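You operate a simulated robot arm through the tools that you are given. There is no shell and no other tool.

The job below is to be done with a simulated robot arm. You get a single attempt, and the scene is never put back.

JOB
Wind the clamped shuttle full of blue twine.
Fine: fit the small spool of that colour, lead the orange peg over both guides into the black tray, red knob to Drag, then switch on and start; leave the switch on.

It is judged by the outcome, as a careful person would: the job done as asked, and still so three seconds after it is handed in. It fails if anything else is knocked over, pushed out of place, dropped, spilled or broken.

ROBOT AND FRAMES
A 7-joint arm with a two-finger parallel gripper, fixed in place. Base frame: the origin is at the foot of the arm, x ahead of it, y to its left, z up. Lengths are in mm, angles in degrees, forces in N, time in s.
With the tool pointing down near the work surface it reaches from about 100 to 360 mm from the base axis. Its first joint turns from -66.0 to 66.0 degrees. Payload 1.57 kg.
The tool frame sits at the grasp point between the pads (the TCP): z along the fingers, y along the line on which they close. The tips reach 30 mm beyond it. Largest opening 80 mm; finger width 17, thickness 12; the body of the gripper, 40 by 82 mm, starts 80 mm behind the TCP.
Orientation is that of the tool frame in the base frame, as a unit quaternion [x, y, z, w]. With the fingers straight down and closing along the base's y, the tool's x points along the base's -x, its y along +y and its z along -z.

CONTROLS
- The arm moves only by the tool send_rows. Its argument "targets" is a list that holds one entry, the list of rows, each a list of 7 numbers: the finger opening in mm, from 0 to 80, then the shift along the tool's x, y, z in mm, then the turn, a rotation vector about the tool's x, y, z in degrees. In form: [[[jaw, tx, ty, tz, rx, ry, rz], ...]]. A call has 1 to 20 rows; each row is the pose to reach, as a shift and turn from the pose commanded when the call began, along the tool's axes at that moment. Each row takes 0.2 s and may step no farther than 50 mm and 8.6 degrees from the row before; otherwise, or with a gripper value out of range, the whole call is refused. A pose out of reach is approached as far as the arm can. The call stops where the force on the tool passes 40 N (or 10 N more than at its start, if that is more) or the arm is blocked; 0.2 s more then pass. Each finger travels about 72 mm/s and halts on what it meets, pressing with about 21 N; the grip force reading is that of the motor and also rises with nothing between the fingers. The clock runs only during rows and for 0.2 s after the last one: add rows that repeat a pose to give the fingers time. The reply holds the time, the measured pose of the TCP, the force on the tool along the base axes, the opening and the grip force, in the units named above and with some noise, with the torque about the TCP (base axes, N m) and any sound that the robot's microphone picked up, and new pictures: "views" is both (left out), scene, wrist or none.
- Cameras (640 x 400 px; columns grow to the right, rows downward): "scene" is fixed at [66.2, 440.1, 1424.5]; the picture's right is [-0.67, -0.75, 0.00], its down [-0.43, 0.38, -0.82] and it looks along [0.61, -0.54, -0.58] (base axes); focal length 254 px, centre (320, 200). "wrist" rides on the gripper at [72, -7, -122] in the tool frame; the picture's right is [0.09, 1.00, 0.00], its down [-0.84, 0.08, -0.54] and it looks along [-0.54, 0.05, 0.84] (tool axes); focal length 238 px, centre (320, 200).
- locate(camera, pixels): for up to 12 pixels [column, row] of the newest picture of that camera ("zoom" is the newest enlarged one), the place [x, y, z] in the base frame of the surface seen there, good to about 2 mm. No time passes.
- close_up(camera, box): a new picture of the part [left, top, right, bottom] of that camera's present view, enlarged. No time passes.
- sign_off(): hands the job in; it is judged then, once.

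Unless the task says otherwise, let go and move clear before handing in.

The tools are called after "Emit:" as name(argument=value, ...) on one line, values as JSON. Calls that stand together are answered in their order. send_rows: Moves the arm, as the interface text tells. Its arguments: {"type":"object","properties":{"targets":{"type":"array"},"views":{"type":"string","enum":["both","scene","wrist","none"]}},"required":["targets"]} The other tools are called the same way: locate (camera, pixels) gives the place of the surface under pixels of a picture; close_up (camera, box) takes an enlarged picture of a part of a camera's view; sign_off () hands the job in.

At the start:

```text
t: 0.0
position: [343.9, 81.9, 1228.3]
tool_rot: [0.0, 1.0, 0.001, 0.0]
ft_force: [-0.1, -0.3, -0.2]
moment: [-0.01, -0.02, -0.02]
gripper_width: 79.9
grip_force: 0.0
```

scene: 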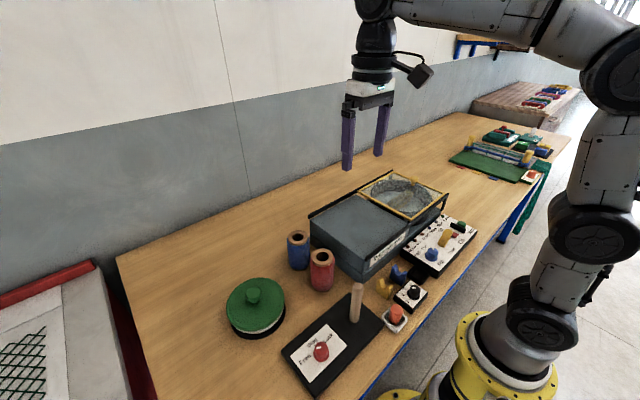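
wrist: 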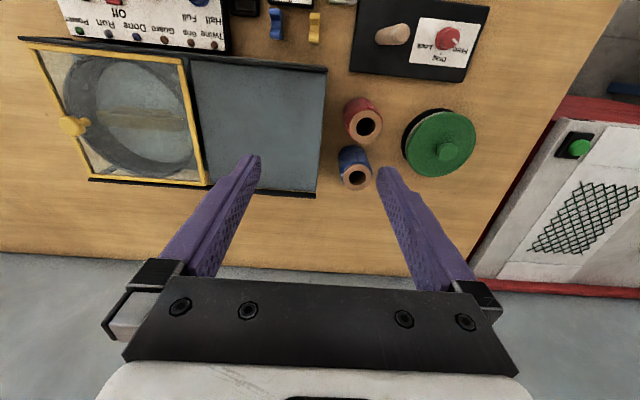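

The scene shows a grey machine with a yellow-framed window (400,195), a blue and a red spool (298,250 and 321,270), a green round thing (255,305), a black plate with a post and red knob (345,340), and a control panel (440,245). I'll take enlarged views before moving anything.

Emit:
close_up(camera="scene", box=[210, 220, 430, 400])

Emit:
close_up(camera="scene", box=[350, 200, 490, 340])

Emit:
close_up(camera="wrist", box=[0, 0, 330, 210])

Emit:
close_up(camera="wrist", box=[310, 0, 640, 210])

Emit:
close_up(camera="scene", box=[430, 60, 600, 220])

```text
2.22 times, centred on (320, 310) of scene
```

zoom: 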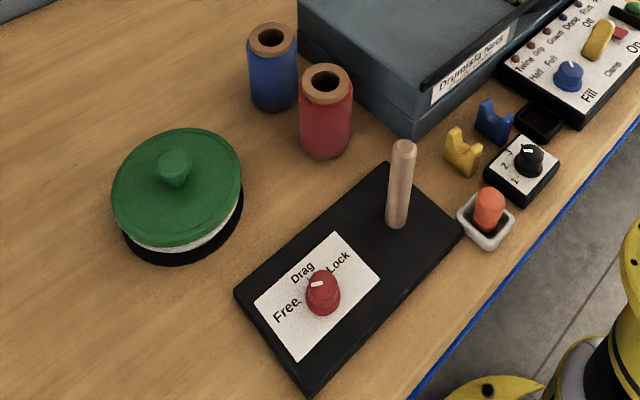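

```text
2.86 times, centred on (420, 270) of scene
```

zoom: 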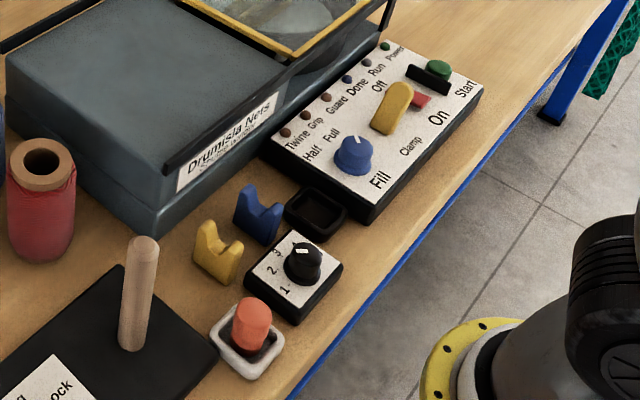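

```text
1.90 times, centred on (165, 105) of wrist
```

zoom: 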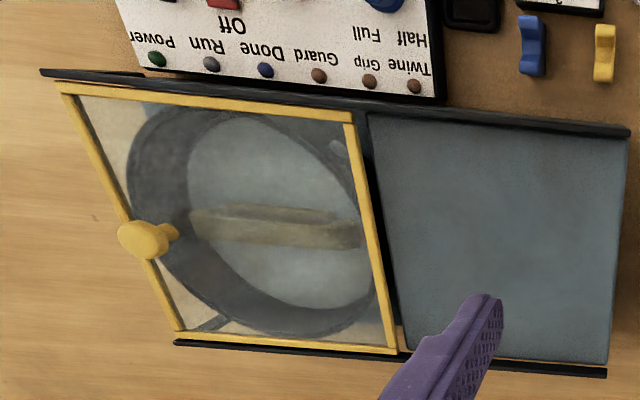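

```text
1.90 times, centred on (475, 105) of wrist
```

zoom: 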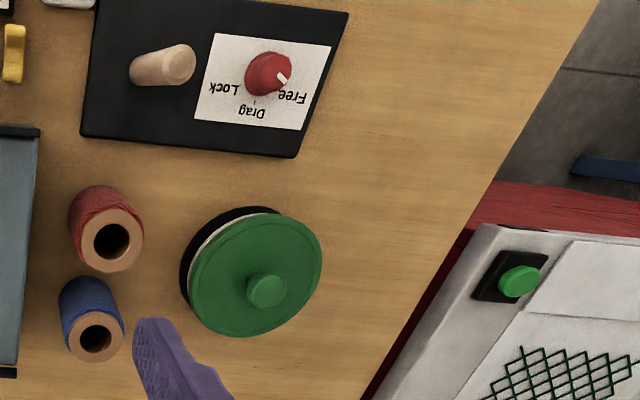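

```text
2.50 times, centred on (515, 140) of scene
```

zoom: 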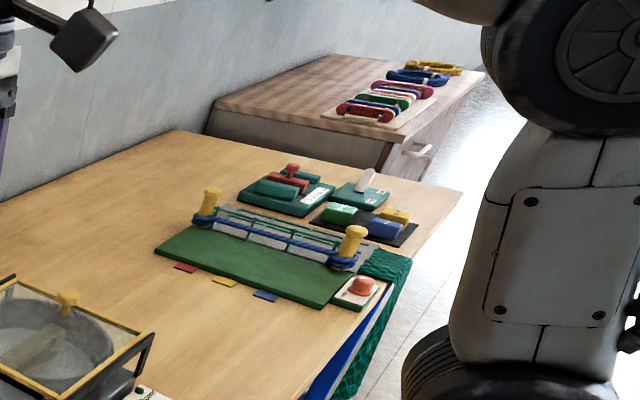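

The close-ups show the post plate (Free/Drag/Lock knob), two hook guides (yellow, blue), the orange peg in a white tray, a black tray, a 1-2-3 knob and the panel with Fill, Off/On, Clamp and Start. I'll zoom further to read labels and knob positions.

Emit:
close_up(camera="scene", box=[395, 205, 485, 285])

Emit:
close_up(camera="scene", box=[365, 255, 435, 335])

Emit:
close_up(camera="scene", box=[290, 310, 370, 390])

Emit:
close_up(camera="scene", box=[350, 225, 420, 275])

Emit:
close_up(camera="scene", box=[340, 160, 470, 240])

Emit:
close_up(camera="wrist", box=[20, 0, 240, 60])

Emit:
locate(camera="scene", pixels=[[298, 237], [321, 256], [357, 288], [321, 351], [395, 312], [383, 288], [398, 273], [415, 291], [414, 272], [432, 255], [445, 238], [463, 224]])

```text
5.00 times, centred on (440, 245) of scene
```

zoom: 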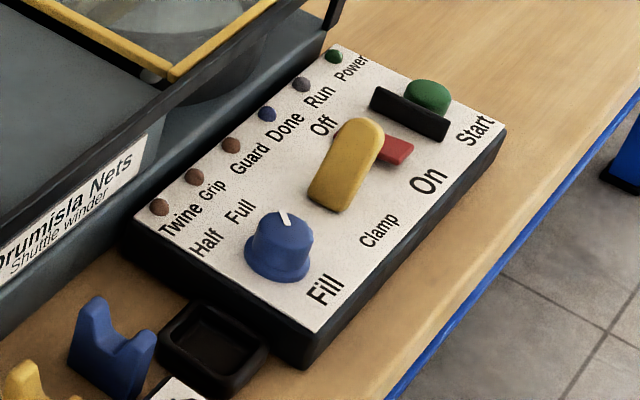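

```text
5.00 times, centred on (400, 295) of scene
```

zoom: 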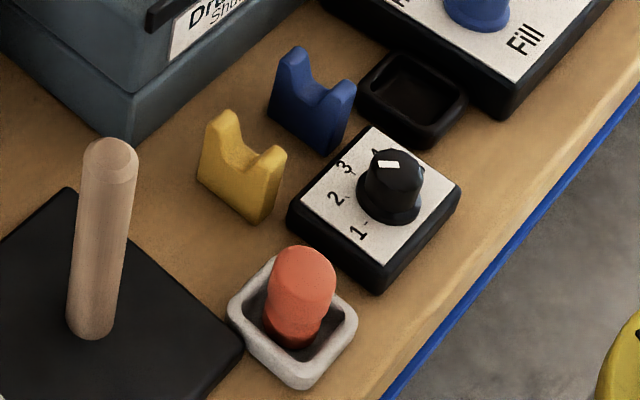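

```text
5.00 times, centred on (330, 350) of scene
```

zoom: 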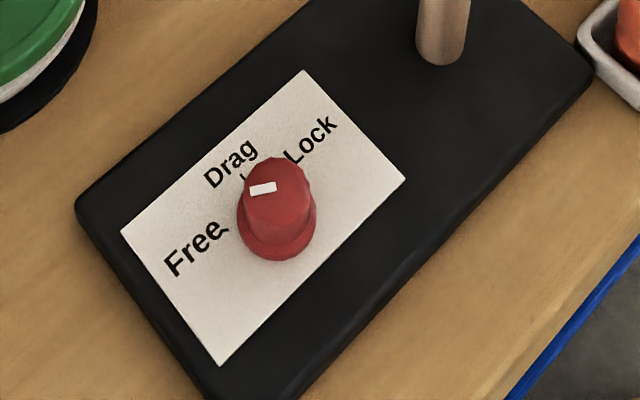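

```text
8.00 times, centred on (385, 250) of scene
```

zoom: 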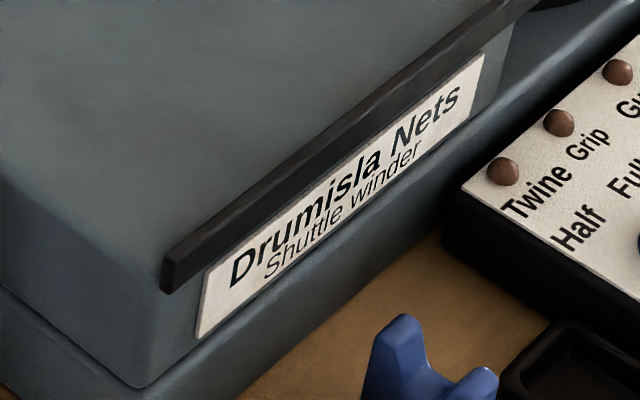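

```text
4.92 times, centred on (405, 200) of scene
```

zoom: 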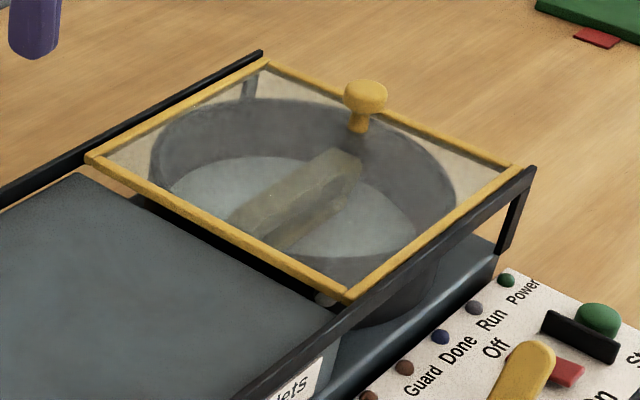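

```text
2.91 times, centred on (130, 30) of wrist
```

zoom: 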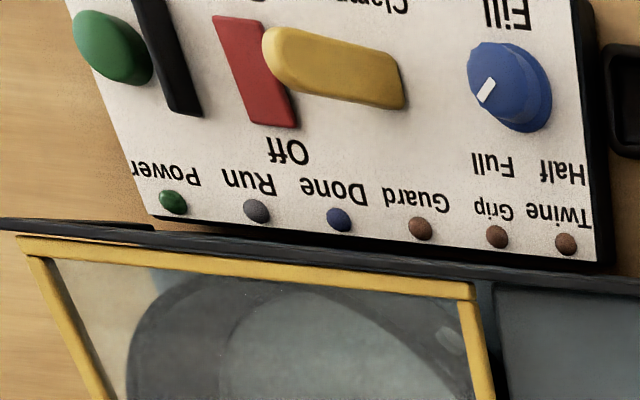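

```text
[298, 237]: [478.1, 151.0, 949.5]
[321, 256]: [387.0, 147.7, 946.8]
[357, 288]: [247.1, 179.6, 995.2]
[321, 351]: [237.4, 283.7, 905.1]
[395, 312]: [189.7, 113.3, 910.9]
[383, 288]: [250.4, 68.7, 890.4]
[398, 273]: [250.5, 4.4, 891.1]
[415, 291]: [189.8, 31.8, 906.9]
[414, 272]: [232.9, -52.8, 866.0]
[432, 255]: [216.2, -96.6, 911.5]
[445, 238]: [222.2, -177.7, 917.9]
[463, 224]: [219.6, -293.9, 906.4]
```

The labels are legible: red bar between Off/On is likely the switch, the yellow lever is Clamp, the blue knob is Fill (mark near Full), and the blue spool is at about (478,151), which is far out. I'll locate more points to get the geometry exactly.

Emit:
locate(camera="wrist", pixels=[[355, 178], [368, 126], [344, 158], [405, 33], [450, 40], [448, 150], [205, 90], [260, 130], [315, 190], [395, 110], [70, 125], [20, 38]])

Emit:
locate(camera="scene", pixels=[[290, 268], [315, 290], [289, 240], [307, 240], [310, 256], [332, 256], [250, 300], [228, 300], [284, 300], [283, 350], [385, 325], [340, 305]])

Emit:
close_up(camera="scene", box=[275, 220, 345, 300])

```text
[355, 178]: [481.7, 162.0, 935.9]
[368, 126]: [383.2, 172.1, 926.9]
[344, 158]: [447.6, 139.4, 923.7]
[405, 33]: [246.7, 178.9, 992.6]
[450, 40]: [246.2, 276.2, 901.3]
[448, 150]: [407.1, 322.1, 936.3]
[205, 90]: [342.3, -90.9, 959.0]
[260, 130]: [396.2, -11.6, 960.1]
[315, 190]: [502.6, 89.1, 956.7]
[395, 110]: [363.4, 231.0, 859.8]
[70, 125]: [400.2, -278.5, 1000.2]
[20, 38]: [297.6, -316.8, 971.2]
```

```text
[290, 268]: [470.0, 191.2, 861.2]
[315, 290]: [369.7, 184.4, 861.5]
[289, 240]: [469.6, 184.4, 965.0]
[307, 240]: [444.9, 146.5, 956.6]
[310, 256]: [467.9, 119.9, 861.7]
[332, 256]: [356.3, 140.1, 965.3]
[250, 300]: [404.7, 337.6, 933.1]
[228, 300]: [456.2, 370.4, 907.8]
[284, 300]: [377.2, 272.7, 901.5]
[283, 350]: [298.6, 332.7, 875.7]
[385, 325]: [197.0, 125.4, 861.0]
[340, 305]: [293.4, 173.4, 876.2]
```

```text
5.00 times, centred on (310, 260) of scene
```

zoom: 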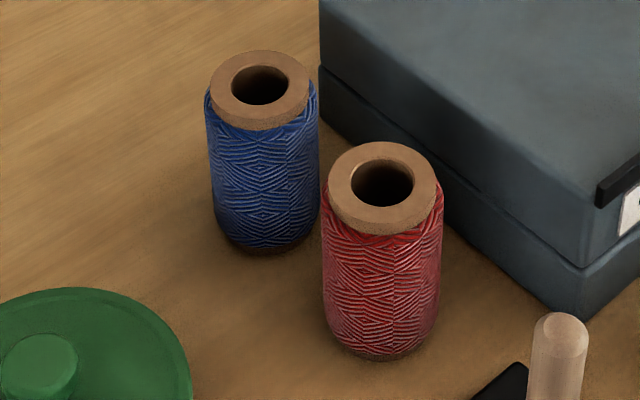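

The table is at about z=861 and the spool tops at about 965. I'll measure the ring edges of both spools in the enlarged picture.

Emit:
locate(camera="zoom", pixels=[[260, 120], [260, 57], [218, 88], [303, 88], [385, 220], [385, 150], [335, 188], [432, 188], [260, 235], [380, 345], [212, 200], [316, 200]])

```text
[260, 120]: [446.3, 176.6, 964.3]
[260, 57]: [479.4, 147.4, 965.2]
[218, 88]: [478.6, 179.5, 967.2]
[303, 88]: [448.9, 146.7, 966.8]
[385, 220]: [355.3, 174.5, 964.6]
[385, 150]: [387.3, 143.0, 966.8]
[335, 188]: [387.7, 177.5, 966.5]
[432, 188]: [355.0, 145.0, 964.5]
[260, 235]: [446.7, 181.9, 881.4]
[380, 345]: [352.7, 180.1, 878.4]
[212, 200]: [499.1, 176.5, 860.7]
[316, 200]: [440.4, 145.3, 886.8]
```

The blue spool's axis is at about (463,162) with radius ~27, and red is at (371,160). Blue is about 490 mm from the base axis, so I'll test how far the arm reaches by moving above it in free air.

Emit:
send_rows(targets=[[[80, -24, 16, 25, 0, 0, 0], [80, -48, 32, 50, 0, 0, 0], [80, -72, 48, 75, 0, 0, 0], [80, -96, 64, 100, 0, 0, 0], [80, -119, 80, 128, 0, 0, 0], [80, -119, 80, 128, 0, 0, 0]]], views="both")

```text
t: 1.4
position: [467.9, 161.4, 1097.7]
tool_rot: [0.0, 1.0, 0.0, 0.0]
ft_force: [-0.3, -0.2, 0.9]
moment: [0.0, 0.01, 0.01]
gripper_width: 80.2
grip_force: 0.0
```

scene: 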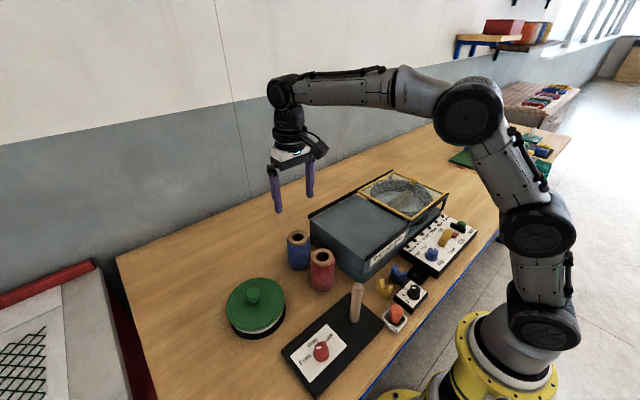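
wrist: 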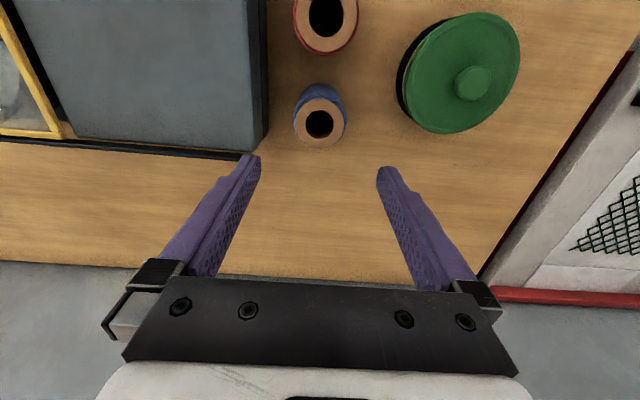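

The arm reached (468,161,1098) pointing straight down, so the spool is within reach at this height, and in the wrist view the blue spool (320,120) lies between the fingers. I'll go lower in steps, keeping the fingertips above the spool tops, and recheck the position.

Emit:
send_rows(targets=[[[80, 0, 0, 25, 0, 0, 0], [80, 0, 0, 50, 0, 0, 0], [80, 0, 0, 75, 0, 0, 0], [80, 0, 0, 90, 0, 0, 0], [80, 0, 0, 90, 0, 0, 0]]], views="both")

```text
t: 2.6
position: [465.7, 160.3, 1010.1]
tool_rot: [0.001, 1.0, 0.0, 0.0]
ft_force: [-0.3, 0.0, 0.4]
moment: [0.0, 0.0, 0.01]
gripper_width: 80.1
grip_force: 0.1
```

scene: 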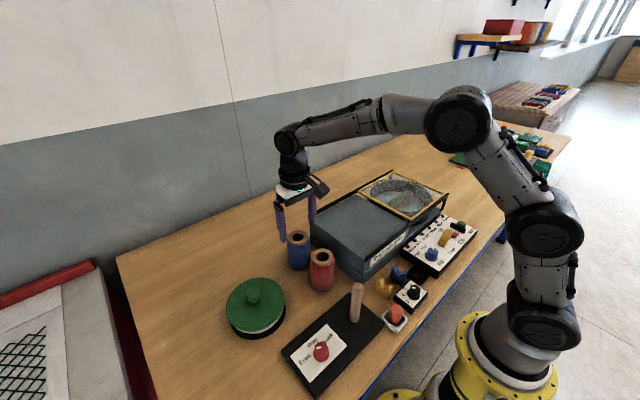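
wrist: 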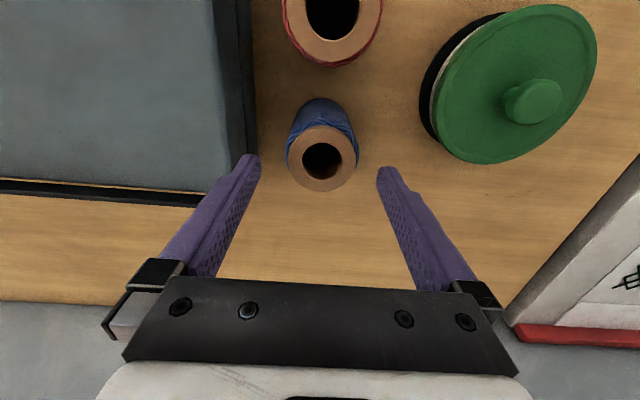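

Now at z=1010 and the blue spool's ring spans about (287–357, 125–190) in the wrist view. I'll measure it and the nearby machine edge exactly before lowering over it.

Emit:
locate(camera="wrist", pixels=[[321, 131], [321, 186], [293, 158], [352, 156], [250, 130], [215, 190], [240, 60], [430, 110], [332, 50], [290, 25], [374, 25], [245, 162]])

Emit:
close_up(camera="wrist", box=[200, 40, 440, 200])

```text
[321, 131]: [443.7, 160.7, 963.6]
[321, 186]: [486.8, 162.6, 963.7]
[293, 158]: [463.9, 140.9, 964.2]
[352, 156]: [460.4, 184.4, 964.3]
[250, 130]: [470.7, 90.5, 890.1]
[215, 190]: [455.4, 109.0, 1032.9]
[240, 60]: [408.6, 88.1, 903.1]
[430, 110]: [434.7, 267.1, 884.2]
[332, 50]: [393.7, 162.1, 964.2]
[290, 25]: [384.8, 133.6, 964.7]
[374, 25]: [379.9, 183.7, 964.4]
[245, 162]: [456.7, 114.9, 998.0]
```

```text
2.50 times, centred on (320, 120) of wrist
```

zoom: 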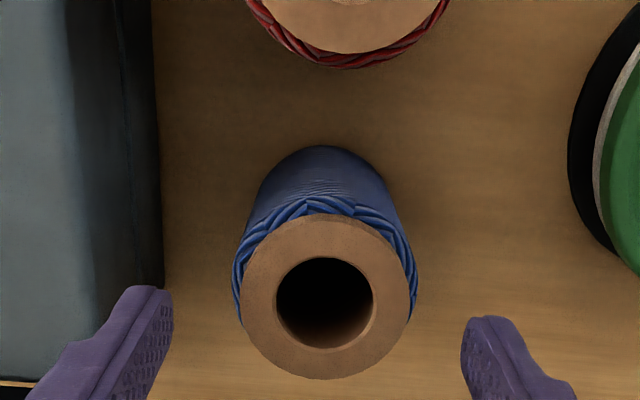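

The spool's ring centre is at about (465,162.5), well aligned with the tool at (465.7,160.3), and the machine wall is at y≈90, so the outer finger clears it. I'll lower to z≈930 with open fingers, without closing yet.

Emit:
send_rows(targets=[[[80, 0, 1, 20, 0, 0, 0], [80, 0, 1, 40, 0, 0, 0], [80, 0, 1, 60, 0, 0, 0], [80, 0, 1, 80, 0, 0, 0], [80, 0, 1, 80, 0, 0, 0]]], views="both")

```text
t: 3.8
position: [463.6, 161.6, 932.1]
tool_rot: [0.0, 1.0, 0.0, 0.0]
ft_force: [-0.2, -0.1, 0.3]
moment: [0.0, 0.01, 0.01]
gripper_width: 80.0
grip_force: 0.1
```

scene: 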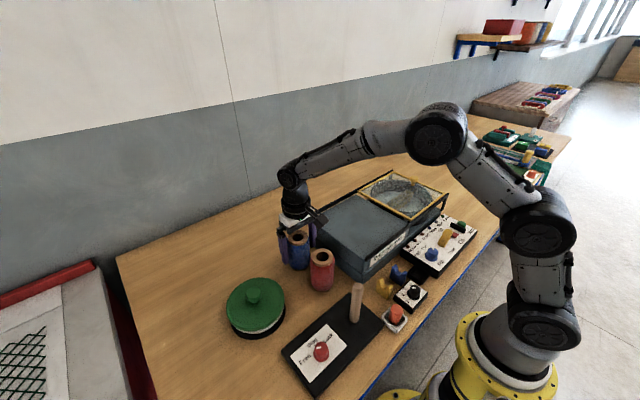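
wrist: 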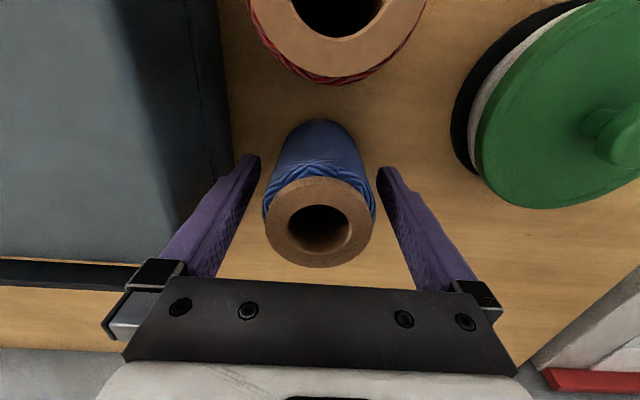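

The fingers are around the blue spool (320,220 in the wrist view) at z=932 with no contact force. I'll close on it now.

Emit:
send_rows(targets=[[[60, 0, 0, 0, 0, 0, 0], [45, 0, 0, 0, 0, 0, 0], [40, 0, 0, 0, 0, 0, 0], [40, 0, 0, 0, 0, 0, 0], [40, 0, 0, 0, 0, 0, 0]]], views="wrist")

```text
t: 5.0
position: [464.1, 161.5, 931.8]
tool_rot: [0.001, 1.0, -0.001, 0.0]
ft_force: [-0.5, 0.3, 0.9]
moment: [-0.02, -0.01, 0.03]
gripper_width: 58.4
grip_force: 21.1
```

wrist: 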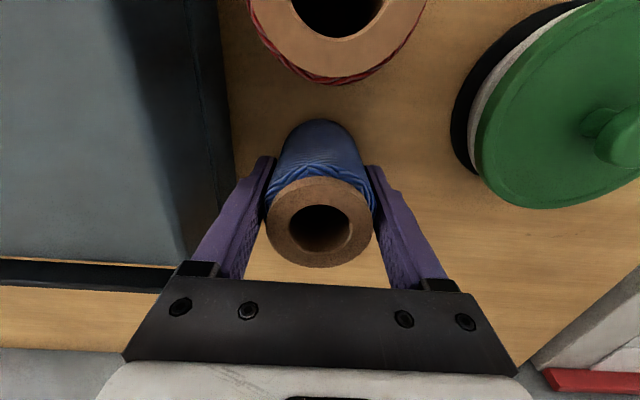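

The grip reads 21 N at 58.4 mm, so the spool is held. I'll lift straight up 160 mm to clear the post and the red spool.

Emit:
send_rows(targets=[[[40, 0, 0, -10, 0, 0, 0], [40, 0, 0, -25, 0, 0, 0], [40, 0, 0, -50, 0, 0, 0], [40, 0, 0, -80, 0, 0, 0], [40, 0, 0, -110, 0, 0, 0], [40, 0, 0, -140, 0, 0, 0], [40, 0, 0, -160, 0, 0, 0], [40, 0, 0, -160, 0, 0, 0]]], views="both")

```text
t: 6.8
position: [463.8, 161.8, 1092.6]
tool_rot: [0.0, 1.0, 0.0, 0.0]
ft_force: [0.1, -0.5, -1.0]
moment: [0.02, 0.02, -0.05]
gripper_width: 58.5
grip_force: 21.0
```

scene: 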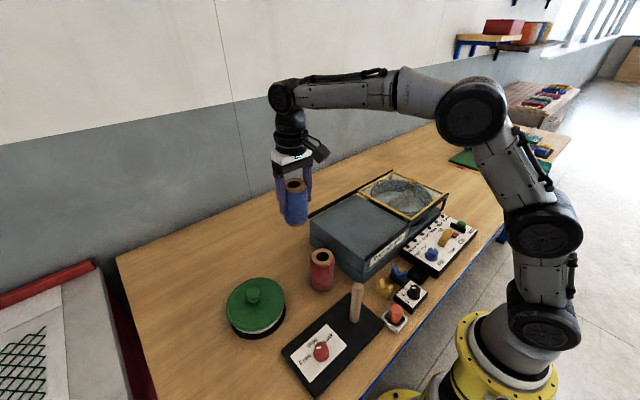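
wrist: 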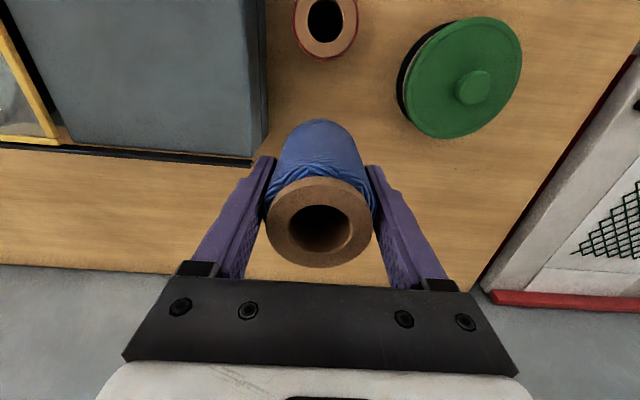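

The spool came up cleanly and the post is unobstructed in the scene view at (357,290). I'll measure the post top in an enlarged picture.

Emit:
close_up(camera="scene", box=[335, 275, 385, 330])

```text
7.27 times, centred on (360, 302) of scene
```

zoom: 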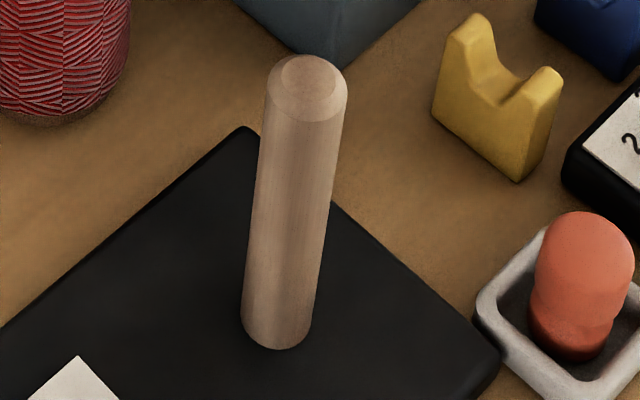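

Emit:
locate(camera="zoom", pixels=[[309, 78], [290, 78], [330, 78], [309, 62], [309, 96], [268, 100], [344, 100], [305, 121], [278, 344], [296, 345], [245, 320], [312, 330]])

```text
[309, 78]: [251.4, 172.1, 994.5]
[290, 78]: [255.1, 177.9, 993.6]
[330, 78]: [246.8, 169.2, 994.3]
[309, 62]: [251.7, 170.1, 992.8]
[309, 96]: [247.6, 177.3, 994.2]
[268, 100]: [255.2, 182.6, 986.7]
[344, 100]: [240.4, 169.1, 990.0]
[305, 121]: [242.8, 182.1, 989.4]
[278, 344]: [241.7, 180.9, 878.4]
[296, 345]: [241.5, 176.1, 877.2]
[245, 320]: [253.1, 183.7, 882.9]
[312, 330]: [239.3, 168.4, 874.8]
```

The post top comes out at about (250,173.5,994). For a second measurement I'll carry the spool at this height to 70 mm short of the post, where the wrist camera can see it.

Emit:
send_rows(targets=[[[40, 25, 2, 0, 0, 0, 0], [40, 55, 4, 0, 0, 0, 0], [40, 85, 6, 0, 0, 0, 0], [40, 115, 9, 0, 0, 0, 0], [40, 144, 12, 0, 0, 0, 0], [40, 144, 12, 0, 0, 0, 0]]], views="both")

```text
t: 8.2
position: [321.9, 172.5, 1091.5]
tool_rot: [0.001, 1.0, 0.0, 0.0]
ft_force: [0.0, -0.3, -1.0]
moment: [-0.06, -0.02, -0.04]
gripper_width: 58.5
grip_force: 20.8
```

scene: 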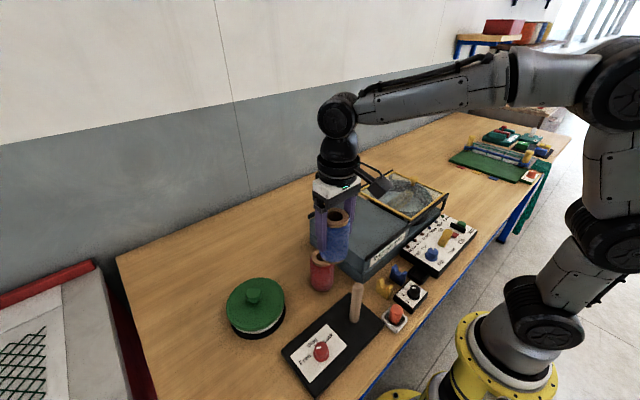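
wrist: 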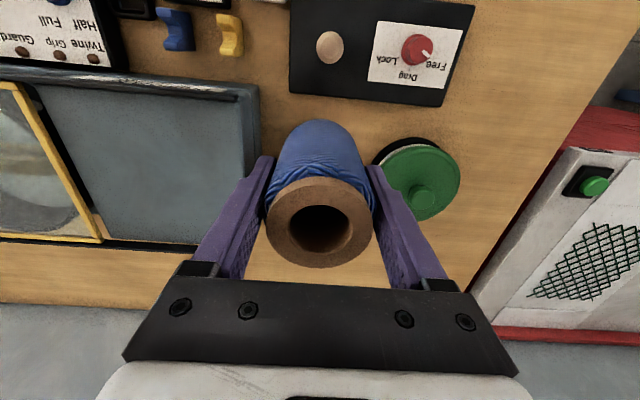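

The post is visible at (329,47) in the wrist view, seen almost end-on. I'll zoom on it and measure both the post and the held spool's ring.

Emit:
close_up(camera="wrist", box=[280, 0, 480, 120])

Emit:
locate(camera="wrist", pixels=[[320, 184], [319, 263], [272, 220], [367, 218], [330, 44], [324, 44], [336, 44], [330, 36], [330, 54]])

```text
3.20 times, centred on (380, 60) of wrist
```

zoom: 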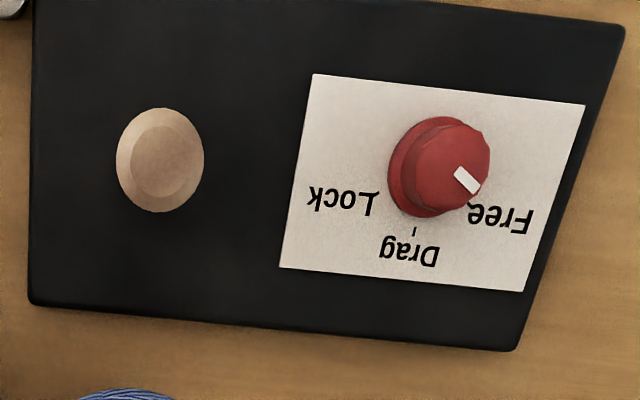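

```text
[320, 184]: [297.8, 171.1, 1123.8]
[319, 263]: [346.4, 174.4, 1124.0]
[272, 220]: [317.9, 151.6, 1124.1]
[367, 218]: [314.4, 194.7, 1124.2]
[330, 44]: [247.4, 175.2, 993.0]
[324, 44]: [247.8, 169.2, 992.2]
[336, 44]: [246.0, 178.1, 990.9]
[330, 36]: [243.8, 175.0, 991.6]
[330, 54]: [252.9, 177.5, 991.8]
```

The knob currently points to Free, and the held spool's ring centre (322,173) matches the tool position. I'll measure the post's top face in the zoom.

Emit:
locate(camera="zoom", pixels=[[166, 161], [134, 161], [198, 161], [166, 128], [166, 192], [120, 161], [160, 112], [160, 208], [412, 170], [438, 160], [465, 180], [414, 230]])

```text
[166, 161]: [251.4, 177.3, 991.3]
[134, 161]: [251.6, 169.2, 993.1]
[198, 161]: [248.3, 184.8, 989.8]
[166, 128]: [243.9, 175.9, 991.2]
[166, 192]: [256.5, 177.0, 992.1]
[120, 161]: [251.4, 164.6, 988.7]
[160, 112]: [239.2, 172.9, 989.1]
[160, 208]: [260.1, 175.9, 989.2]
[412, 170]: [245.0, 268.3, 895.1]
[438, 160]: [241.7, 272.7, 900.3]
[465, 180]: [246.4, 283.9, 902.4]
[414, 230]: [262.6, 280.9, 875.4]
```

Post centre is about (249.6,174.4), radius ~10. I'll shift the spool axis there (−72.5 in x, +1.2 in y) at this height and check alignment in the pictures.

Emit:
send_rows(targets=[[[40, 25, 0.4, 0, 0, 0, 0], [40, 50, 0.8, 0, 0, 0, 0], [40, 72.5, 1.2, 0, 0, 0, 0], [40, 72.5, 1.2, 0, 0, 0, 0], [40, 72.5, 1.2, 15, 0, 0, 0], [40, 72.5, 1.2, 15, 0, 0, 0]]], views="both")

Emit:
close_up(camera="scene", box=[320, 200, 420, 330])

```text
t: 9.6
position: [245.2, 175.4, 1074.2]
tool_rot: [0.0, 1.0, 0.0, 0.0]
ft_force: [-0.2, -0.3, -1.3]
moment: [0.01, -0.01, 0.0]
gripper_width: 58.6
grip_force: 21.1
```

scene: 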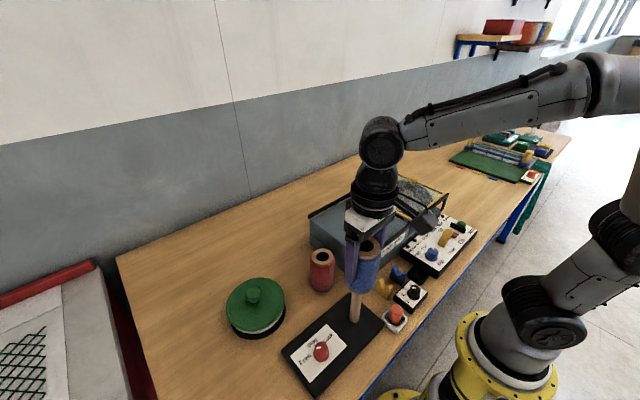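
wrist: 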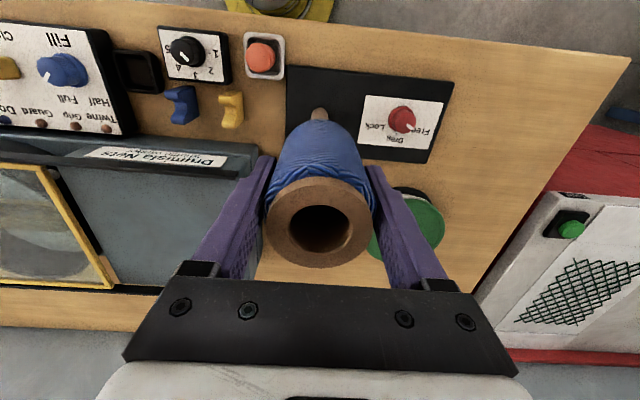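

```text
3.08 times, centred on (370, 265) of scene
```

zoom: 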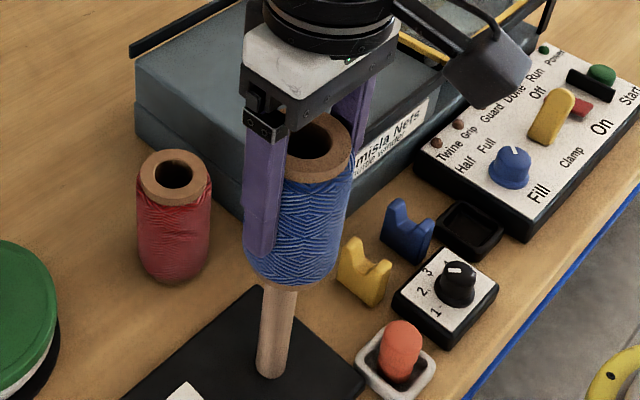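

The tool reads x=245 while I commanded about 249.5, so I'll verify the spool's actual axis and the post via the cameras before lowering.

Emit:
locate(camera="wrist", pixels=[[320, 184], [319, 263], [272, 220], [367, 218], [300, 184], [340, 184], [300, 258], [340, 258], [319, 114]])

Emit:
close_up(camera="scene", box=[335, 230, 395, 330])

Emit:
close_up(camera="wrist", box=[280, 90, 360, 140])

```text
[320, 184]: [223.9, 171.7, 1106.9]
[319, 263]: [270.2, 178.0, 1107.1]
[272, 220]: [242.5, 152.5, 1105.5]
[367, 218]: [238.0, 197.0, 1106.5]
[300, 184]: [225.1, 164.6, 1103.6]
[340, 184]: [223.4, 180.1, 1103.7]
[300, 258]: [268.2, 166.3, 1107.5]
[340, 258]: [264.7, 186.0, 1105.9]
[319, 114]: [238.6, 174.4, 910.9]
```

```text
4.00 times, centred on (365, 280) of scene
```

zoom: 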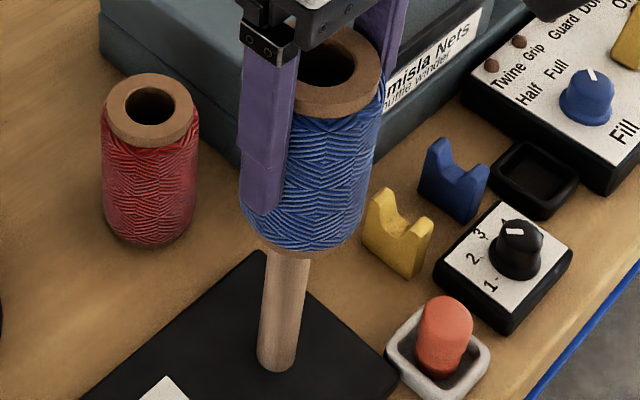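

```text
8.00 times, centred on (320, 115) of wrist
```

zoom: 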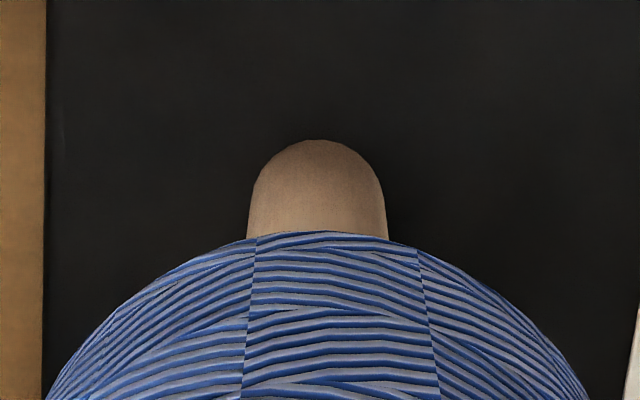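

The wrist geometry agrees: the ring centre is at x≈247 while the post is at ≈249.6, and y is aligned within 1 mm (post base at column 319.6). I'll shift +2.5 mm in x and lower slowly until the spool starts over the post.

Emit:
send_rows(targets=[[[40, -2.5, -0.3, 0, 0, 0, 0], [40, -2.5, -0.3, 0, 0, 0, 0], [40, -2.5, -0.3, 8, 0, 0, 0], [40, -2.5, -0.3, 14, 0, 0, 0], [40, -2.5, -0.3, 20, 0, 0, 0], [40, -2.5, -0.3, 26, 0, 0, 0], [40, -2.5, -0.3, 32, 0, 0, 0], [40, -2.5, -0.3, 32, 0, 0, 0]]], views="both")

Emit:
close_up(camera="scene", box=[335, 230, 395, 330])

Emit:
close_up(camera="wrist", box=[260, 90, 380, 290])

```text
t: 11.4
position: [248.0, 175.7, 1043.0]
tool_rot: [0.001, 1.0, -0.001, 0.0]
ft_force: [0.3, 0.2, -1.4]
moment: [0.0, 0.01, -0.01]
gripper_width: 58.6
grip_force: 20.5
```

scene: 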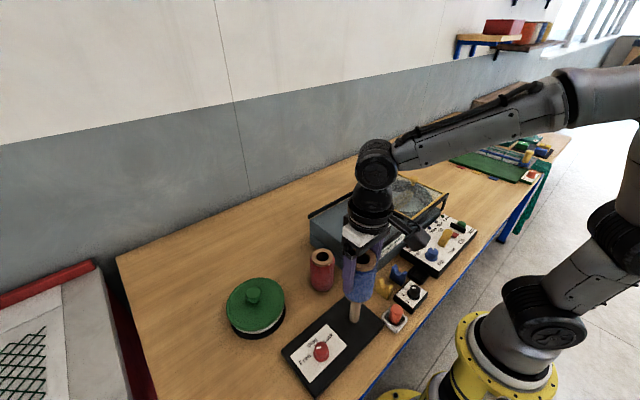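
wrist: 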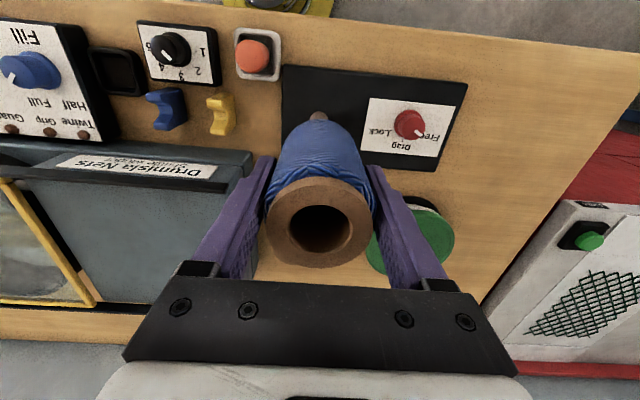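

```text
4.00 times, centred on (365, 280) of scene
```

zoom: 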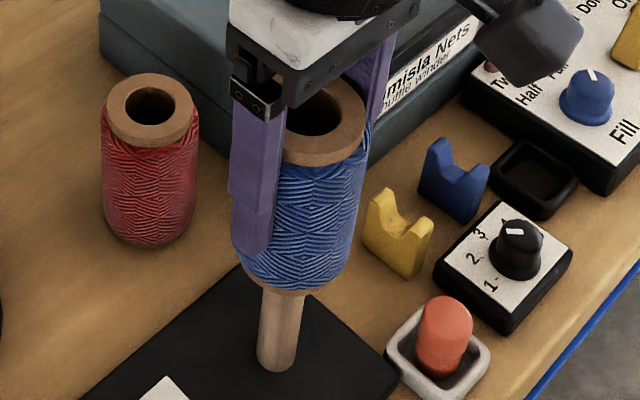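

```text
2.00 times, centred on (320, 190) of wrist
```

zoom: 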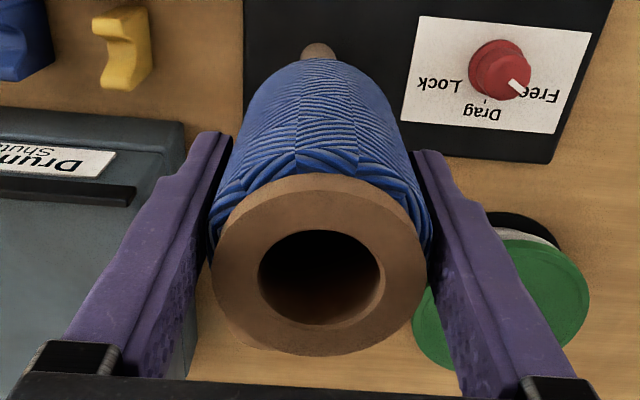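

The spool bottom is now ~20 mm below the post top with no contact force (post visible under it at (320,115) in the wrist view), so it's threaded on. I'll lower it the rest of the way, slowing at the end.

Emit:
send_rows(targets=[[[40, 0, 0, 15, 0, 0, 0], [40, 0, 0, 30, 0, 0, 0], [40, 0, 0, 45, 0, 0, 0], [40, 0, 0, 60, 0, 0, 0], [40, 0, 0, 75, 0, 0, 0], [40, 0, 0, 84, 0, 0, 0], [40, 0, 0, 88, 0, 0, 0], [40, 0, 0, 88, 0, 0, 0]]], views="both")

Emit:
close_up(camera="scene", box=[335, 230, 395, 330])

```text
t: 13.2
position: [247.7, 175.9, 955.1]
tool_rot: [0.0, 1.0, 0.0, 0.0]
ft_force: [-0.4, 0.5, -0.6]
moment: [0.01, 0.02, 0.03]
gripper_width: 58.7
grip_force: 21.6
```

scene: 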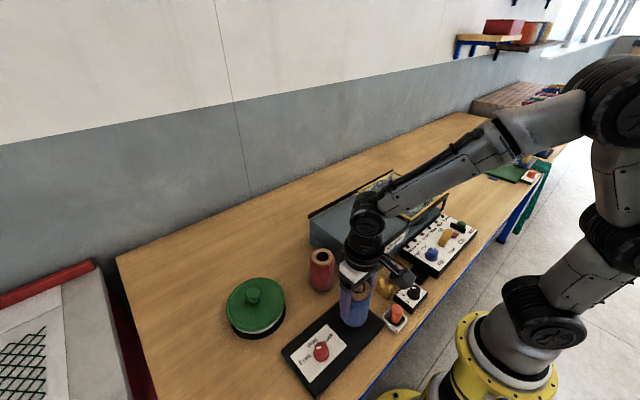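
wrist: 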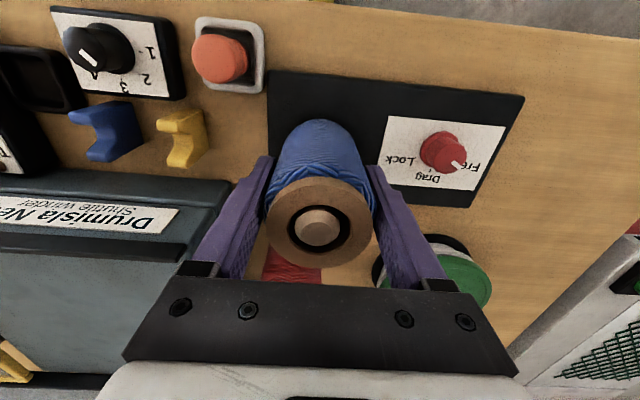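

```text
4.00 times, centred on (365, 280) of scene
```

zoom: 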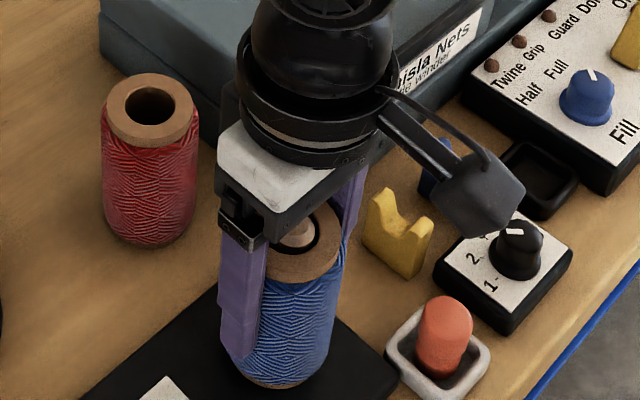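

The post shows through the ring at (318,228) in the wrist view; the spool is ~8 mm above the plate. I'll lower in 2 mm steps until it seats.

Emit:
send_rows(targets=[[[40, 0, 0, 2, 0, 0, 0], [40, 0, 0, 4, 0, 0, 0], [40, 0, 0, 6, 0, 0, 0], [40, 0, 0, 7, 0, 0, 0], [40, 0, 0, 8, 0, 0, 0], [40, 0, 0, 8, 0, 0, 0]]], views="none")

```text
t: 14.6
position: [248.8, 176.6, 946.2]
tool_rot: [0.001, 1.0, 0.0, 0.0]
ft_force: [0.4, -1.1, -1.0]
moment: [-0.03, 0.0, -0.01]
gripper_width: 58.6
grip_force: 21.4
```

Emit:
send_rows(targets=[[[40, 0, 0, 1, 0, 0, 0], [40, 0, 0, 1.5, 0, 0, 0], [40, 0, 0, 2, 0, 0, 0], [40, 0, 0, 2.5, 0, 0, 0], [40, 0, 0, 2.5, 0, 0, 0]]], views="both")

Emit:
close_up(camera="scene", box=[335, 260, 385, 340])

```text
t: 15.8
position: [249.6, 176.7, 945.0]
tool_rot: [0.0, 1.0, 0.001, 0.001]
ft_force: [-7.5, -6.2, 32.2]
moment: [-0.7, -0.07, -0.09]
gripper_width: 58.9
grip_force: 21.0
```

scene: 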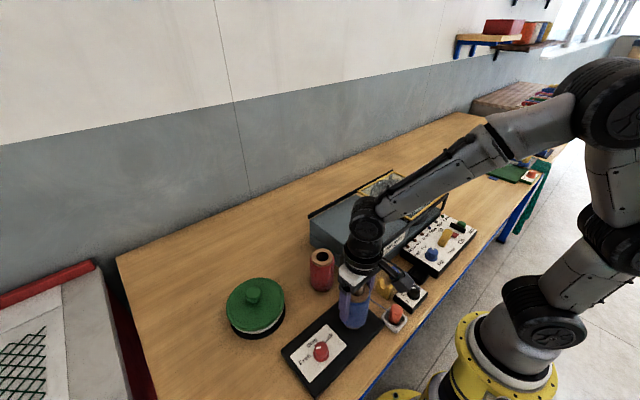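
wrist: 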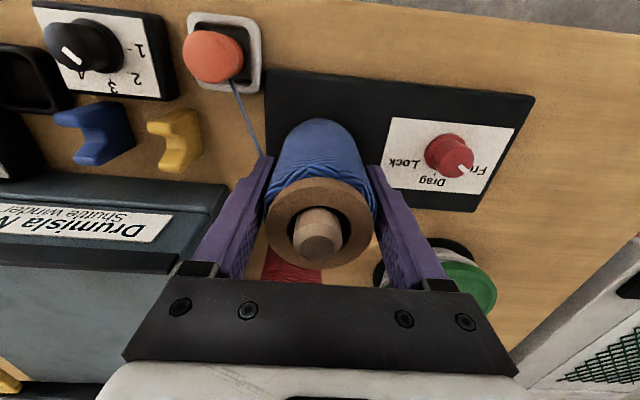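

```text
5.00 times, centred on (360, 300) of scene
```

zoom: 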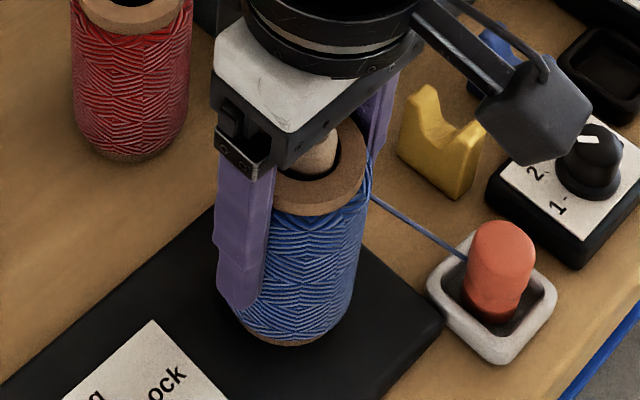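

A 32 N seating force appeared and blue twine now runs from the spool to the orange peg, so the spool is fitted. I'll ease off the load, open the fingers and rise clear of the post.

Emit:
send_rows(targets=[[[40, 0, 0, -1.5, 0, 0, 0], [60, 0, 0, -1.5, 0, 0, 0], [76, 0, 0, -1.5, 0, 0, 0], [76, 0, 0, -1.5, 0, 0, 0], [76, 0, 0, -1.5, 0, 0, 0]]], views="wrist")

```text
t: 17.0
position: [249.8, 175.6, 945.6]
tool_rot: [0.0, 1.0, 0.0, 0.0]
ft_force: [-0.4, 0.3, -0.3]
moment: [0.03, -0.01, 0.01]
gripper_width: 76.0
grip_force: 0.0
```

wrist: 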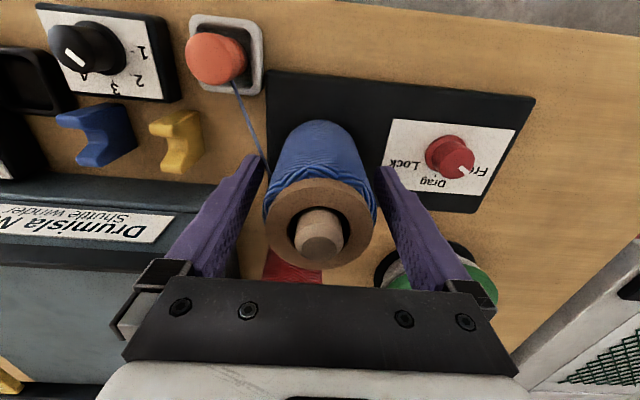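

The fingers opened with no load left on the tool. I'll rise 130 mm straight up and look at the layout from above.

Emit:
send_rows(targets=[[[76, 0, 0, -25, 0, 0, 0], [76, 0, 0, -50, 0, 0, 0], [76, 0, 0, -80, 0, 0, 0], [76, 0, 0, -110, 0, 0, 0], [76, 0, 0, -130, 0, 0, 0], [76, 0, 0, -130, 0, 0, 0]]], views="both")

Emit:
close_up(camera="scene", box=[330, 240, 430, 340])

Emit:
close_up(camera="wrist", box=[0, 0, 300, 180])

```text
t: 18.4
position: [248.6, 175.7, 1076.0]
tool_rot: [0.0, 1.0, 0.0, 0.0]
ft_force: [0.5, 0.3, -0.8]
moment: [0.0, -0.02, 0.0]
gripper_width: 76.1
grip_force: 0.1
```

scene: 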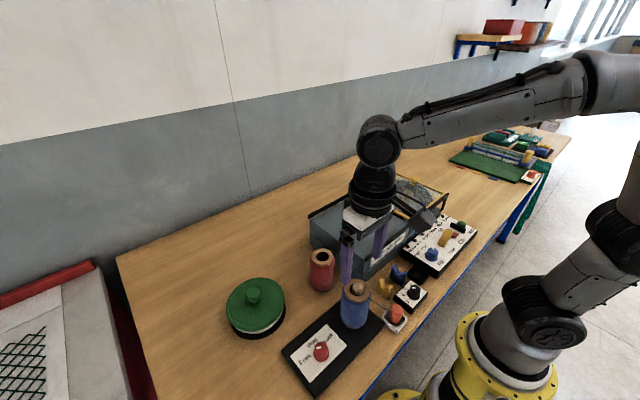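
wrist: 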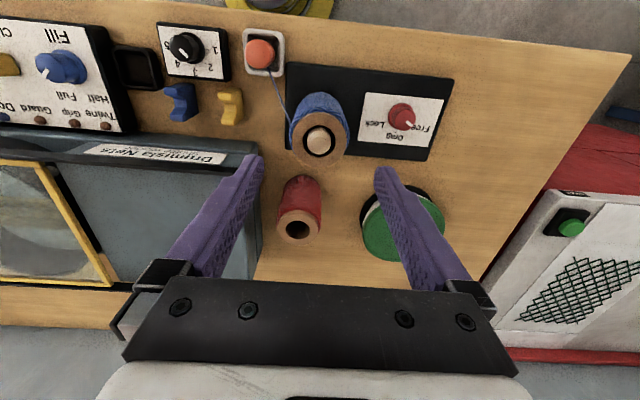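

```text
4.00 times, centred on (380, 290) of scene
```

zoom: 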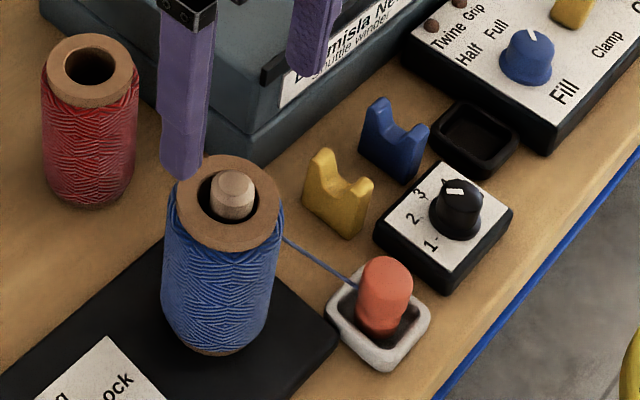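

```text
2.13 times, centred on (150, 90) of wrist
```

zoom: 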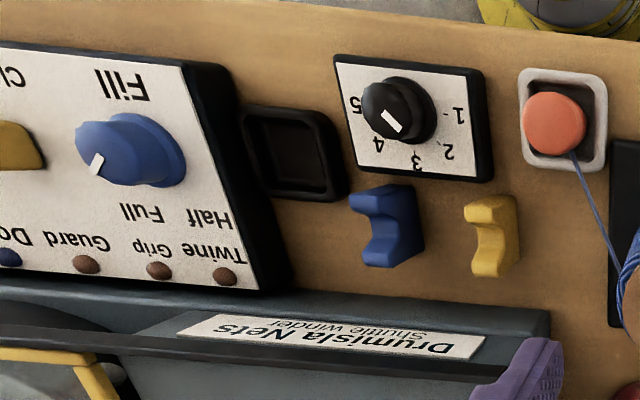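

Twine runs from the spool to the peg, the 1–5 dial sits at 4, and the Fill mark seems to point past Full, toward −y. I'll move over the panel to inspect the knobs, switch and guard from above.

Emit:
send_rows(targets=[[[76, 10, -36, 2, 0, 0, 0], [76, 21, -72, 4, 0, 0, 0], [76, 32, -108, 6, 0, 0, 0], [76, 42, -145, 8, 0, 0, 0], [76, 53, -181, 10, 0, 0, 0], [76, 64, -218, 12, 0, 0, 0], [76, 74, -254, 14, 0, 0, 0], [76, 85, -290, 16, 0, 0, 0], [76, 95, -327, 18, 0, 0, 0], [76, 106, -363, 20, 0, 0, 0], [76, 106, -363, 20, 0, 0, 0]]], views="both")

Emit:
close_up(camera="wrist", box=[160, 60, 480, 260])

```text
t: 20.8
position: [141.8, -184.8, 1052.7]
tool_rot: [0.0, 1.0, 0.0, 0.001]
ft_force: [-0.6, -0.1, 0.5]
moment: [-0.02, -0.01, 0.0]
gripper_width: 76.1
grip_force: 0.0
```

scene: 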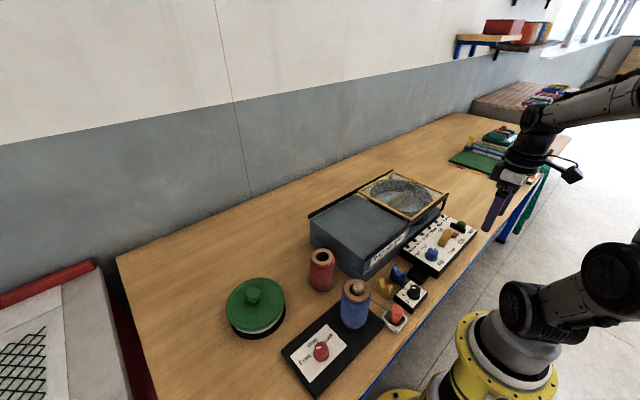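
wrist: 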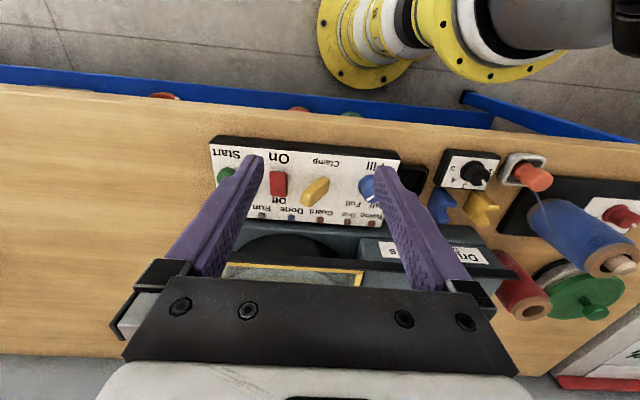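

```text
2.00 times, centred on (320, 160) of wrist
```

zoom: 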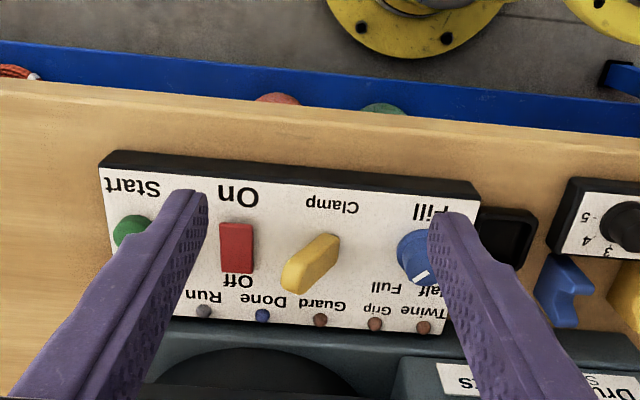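

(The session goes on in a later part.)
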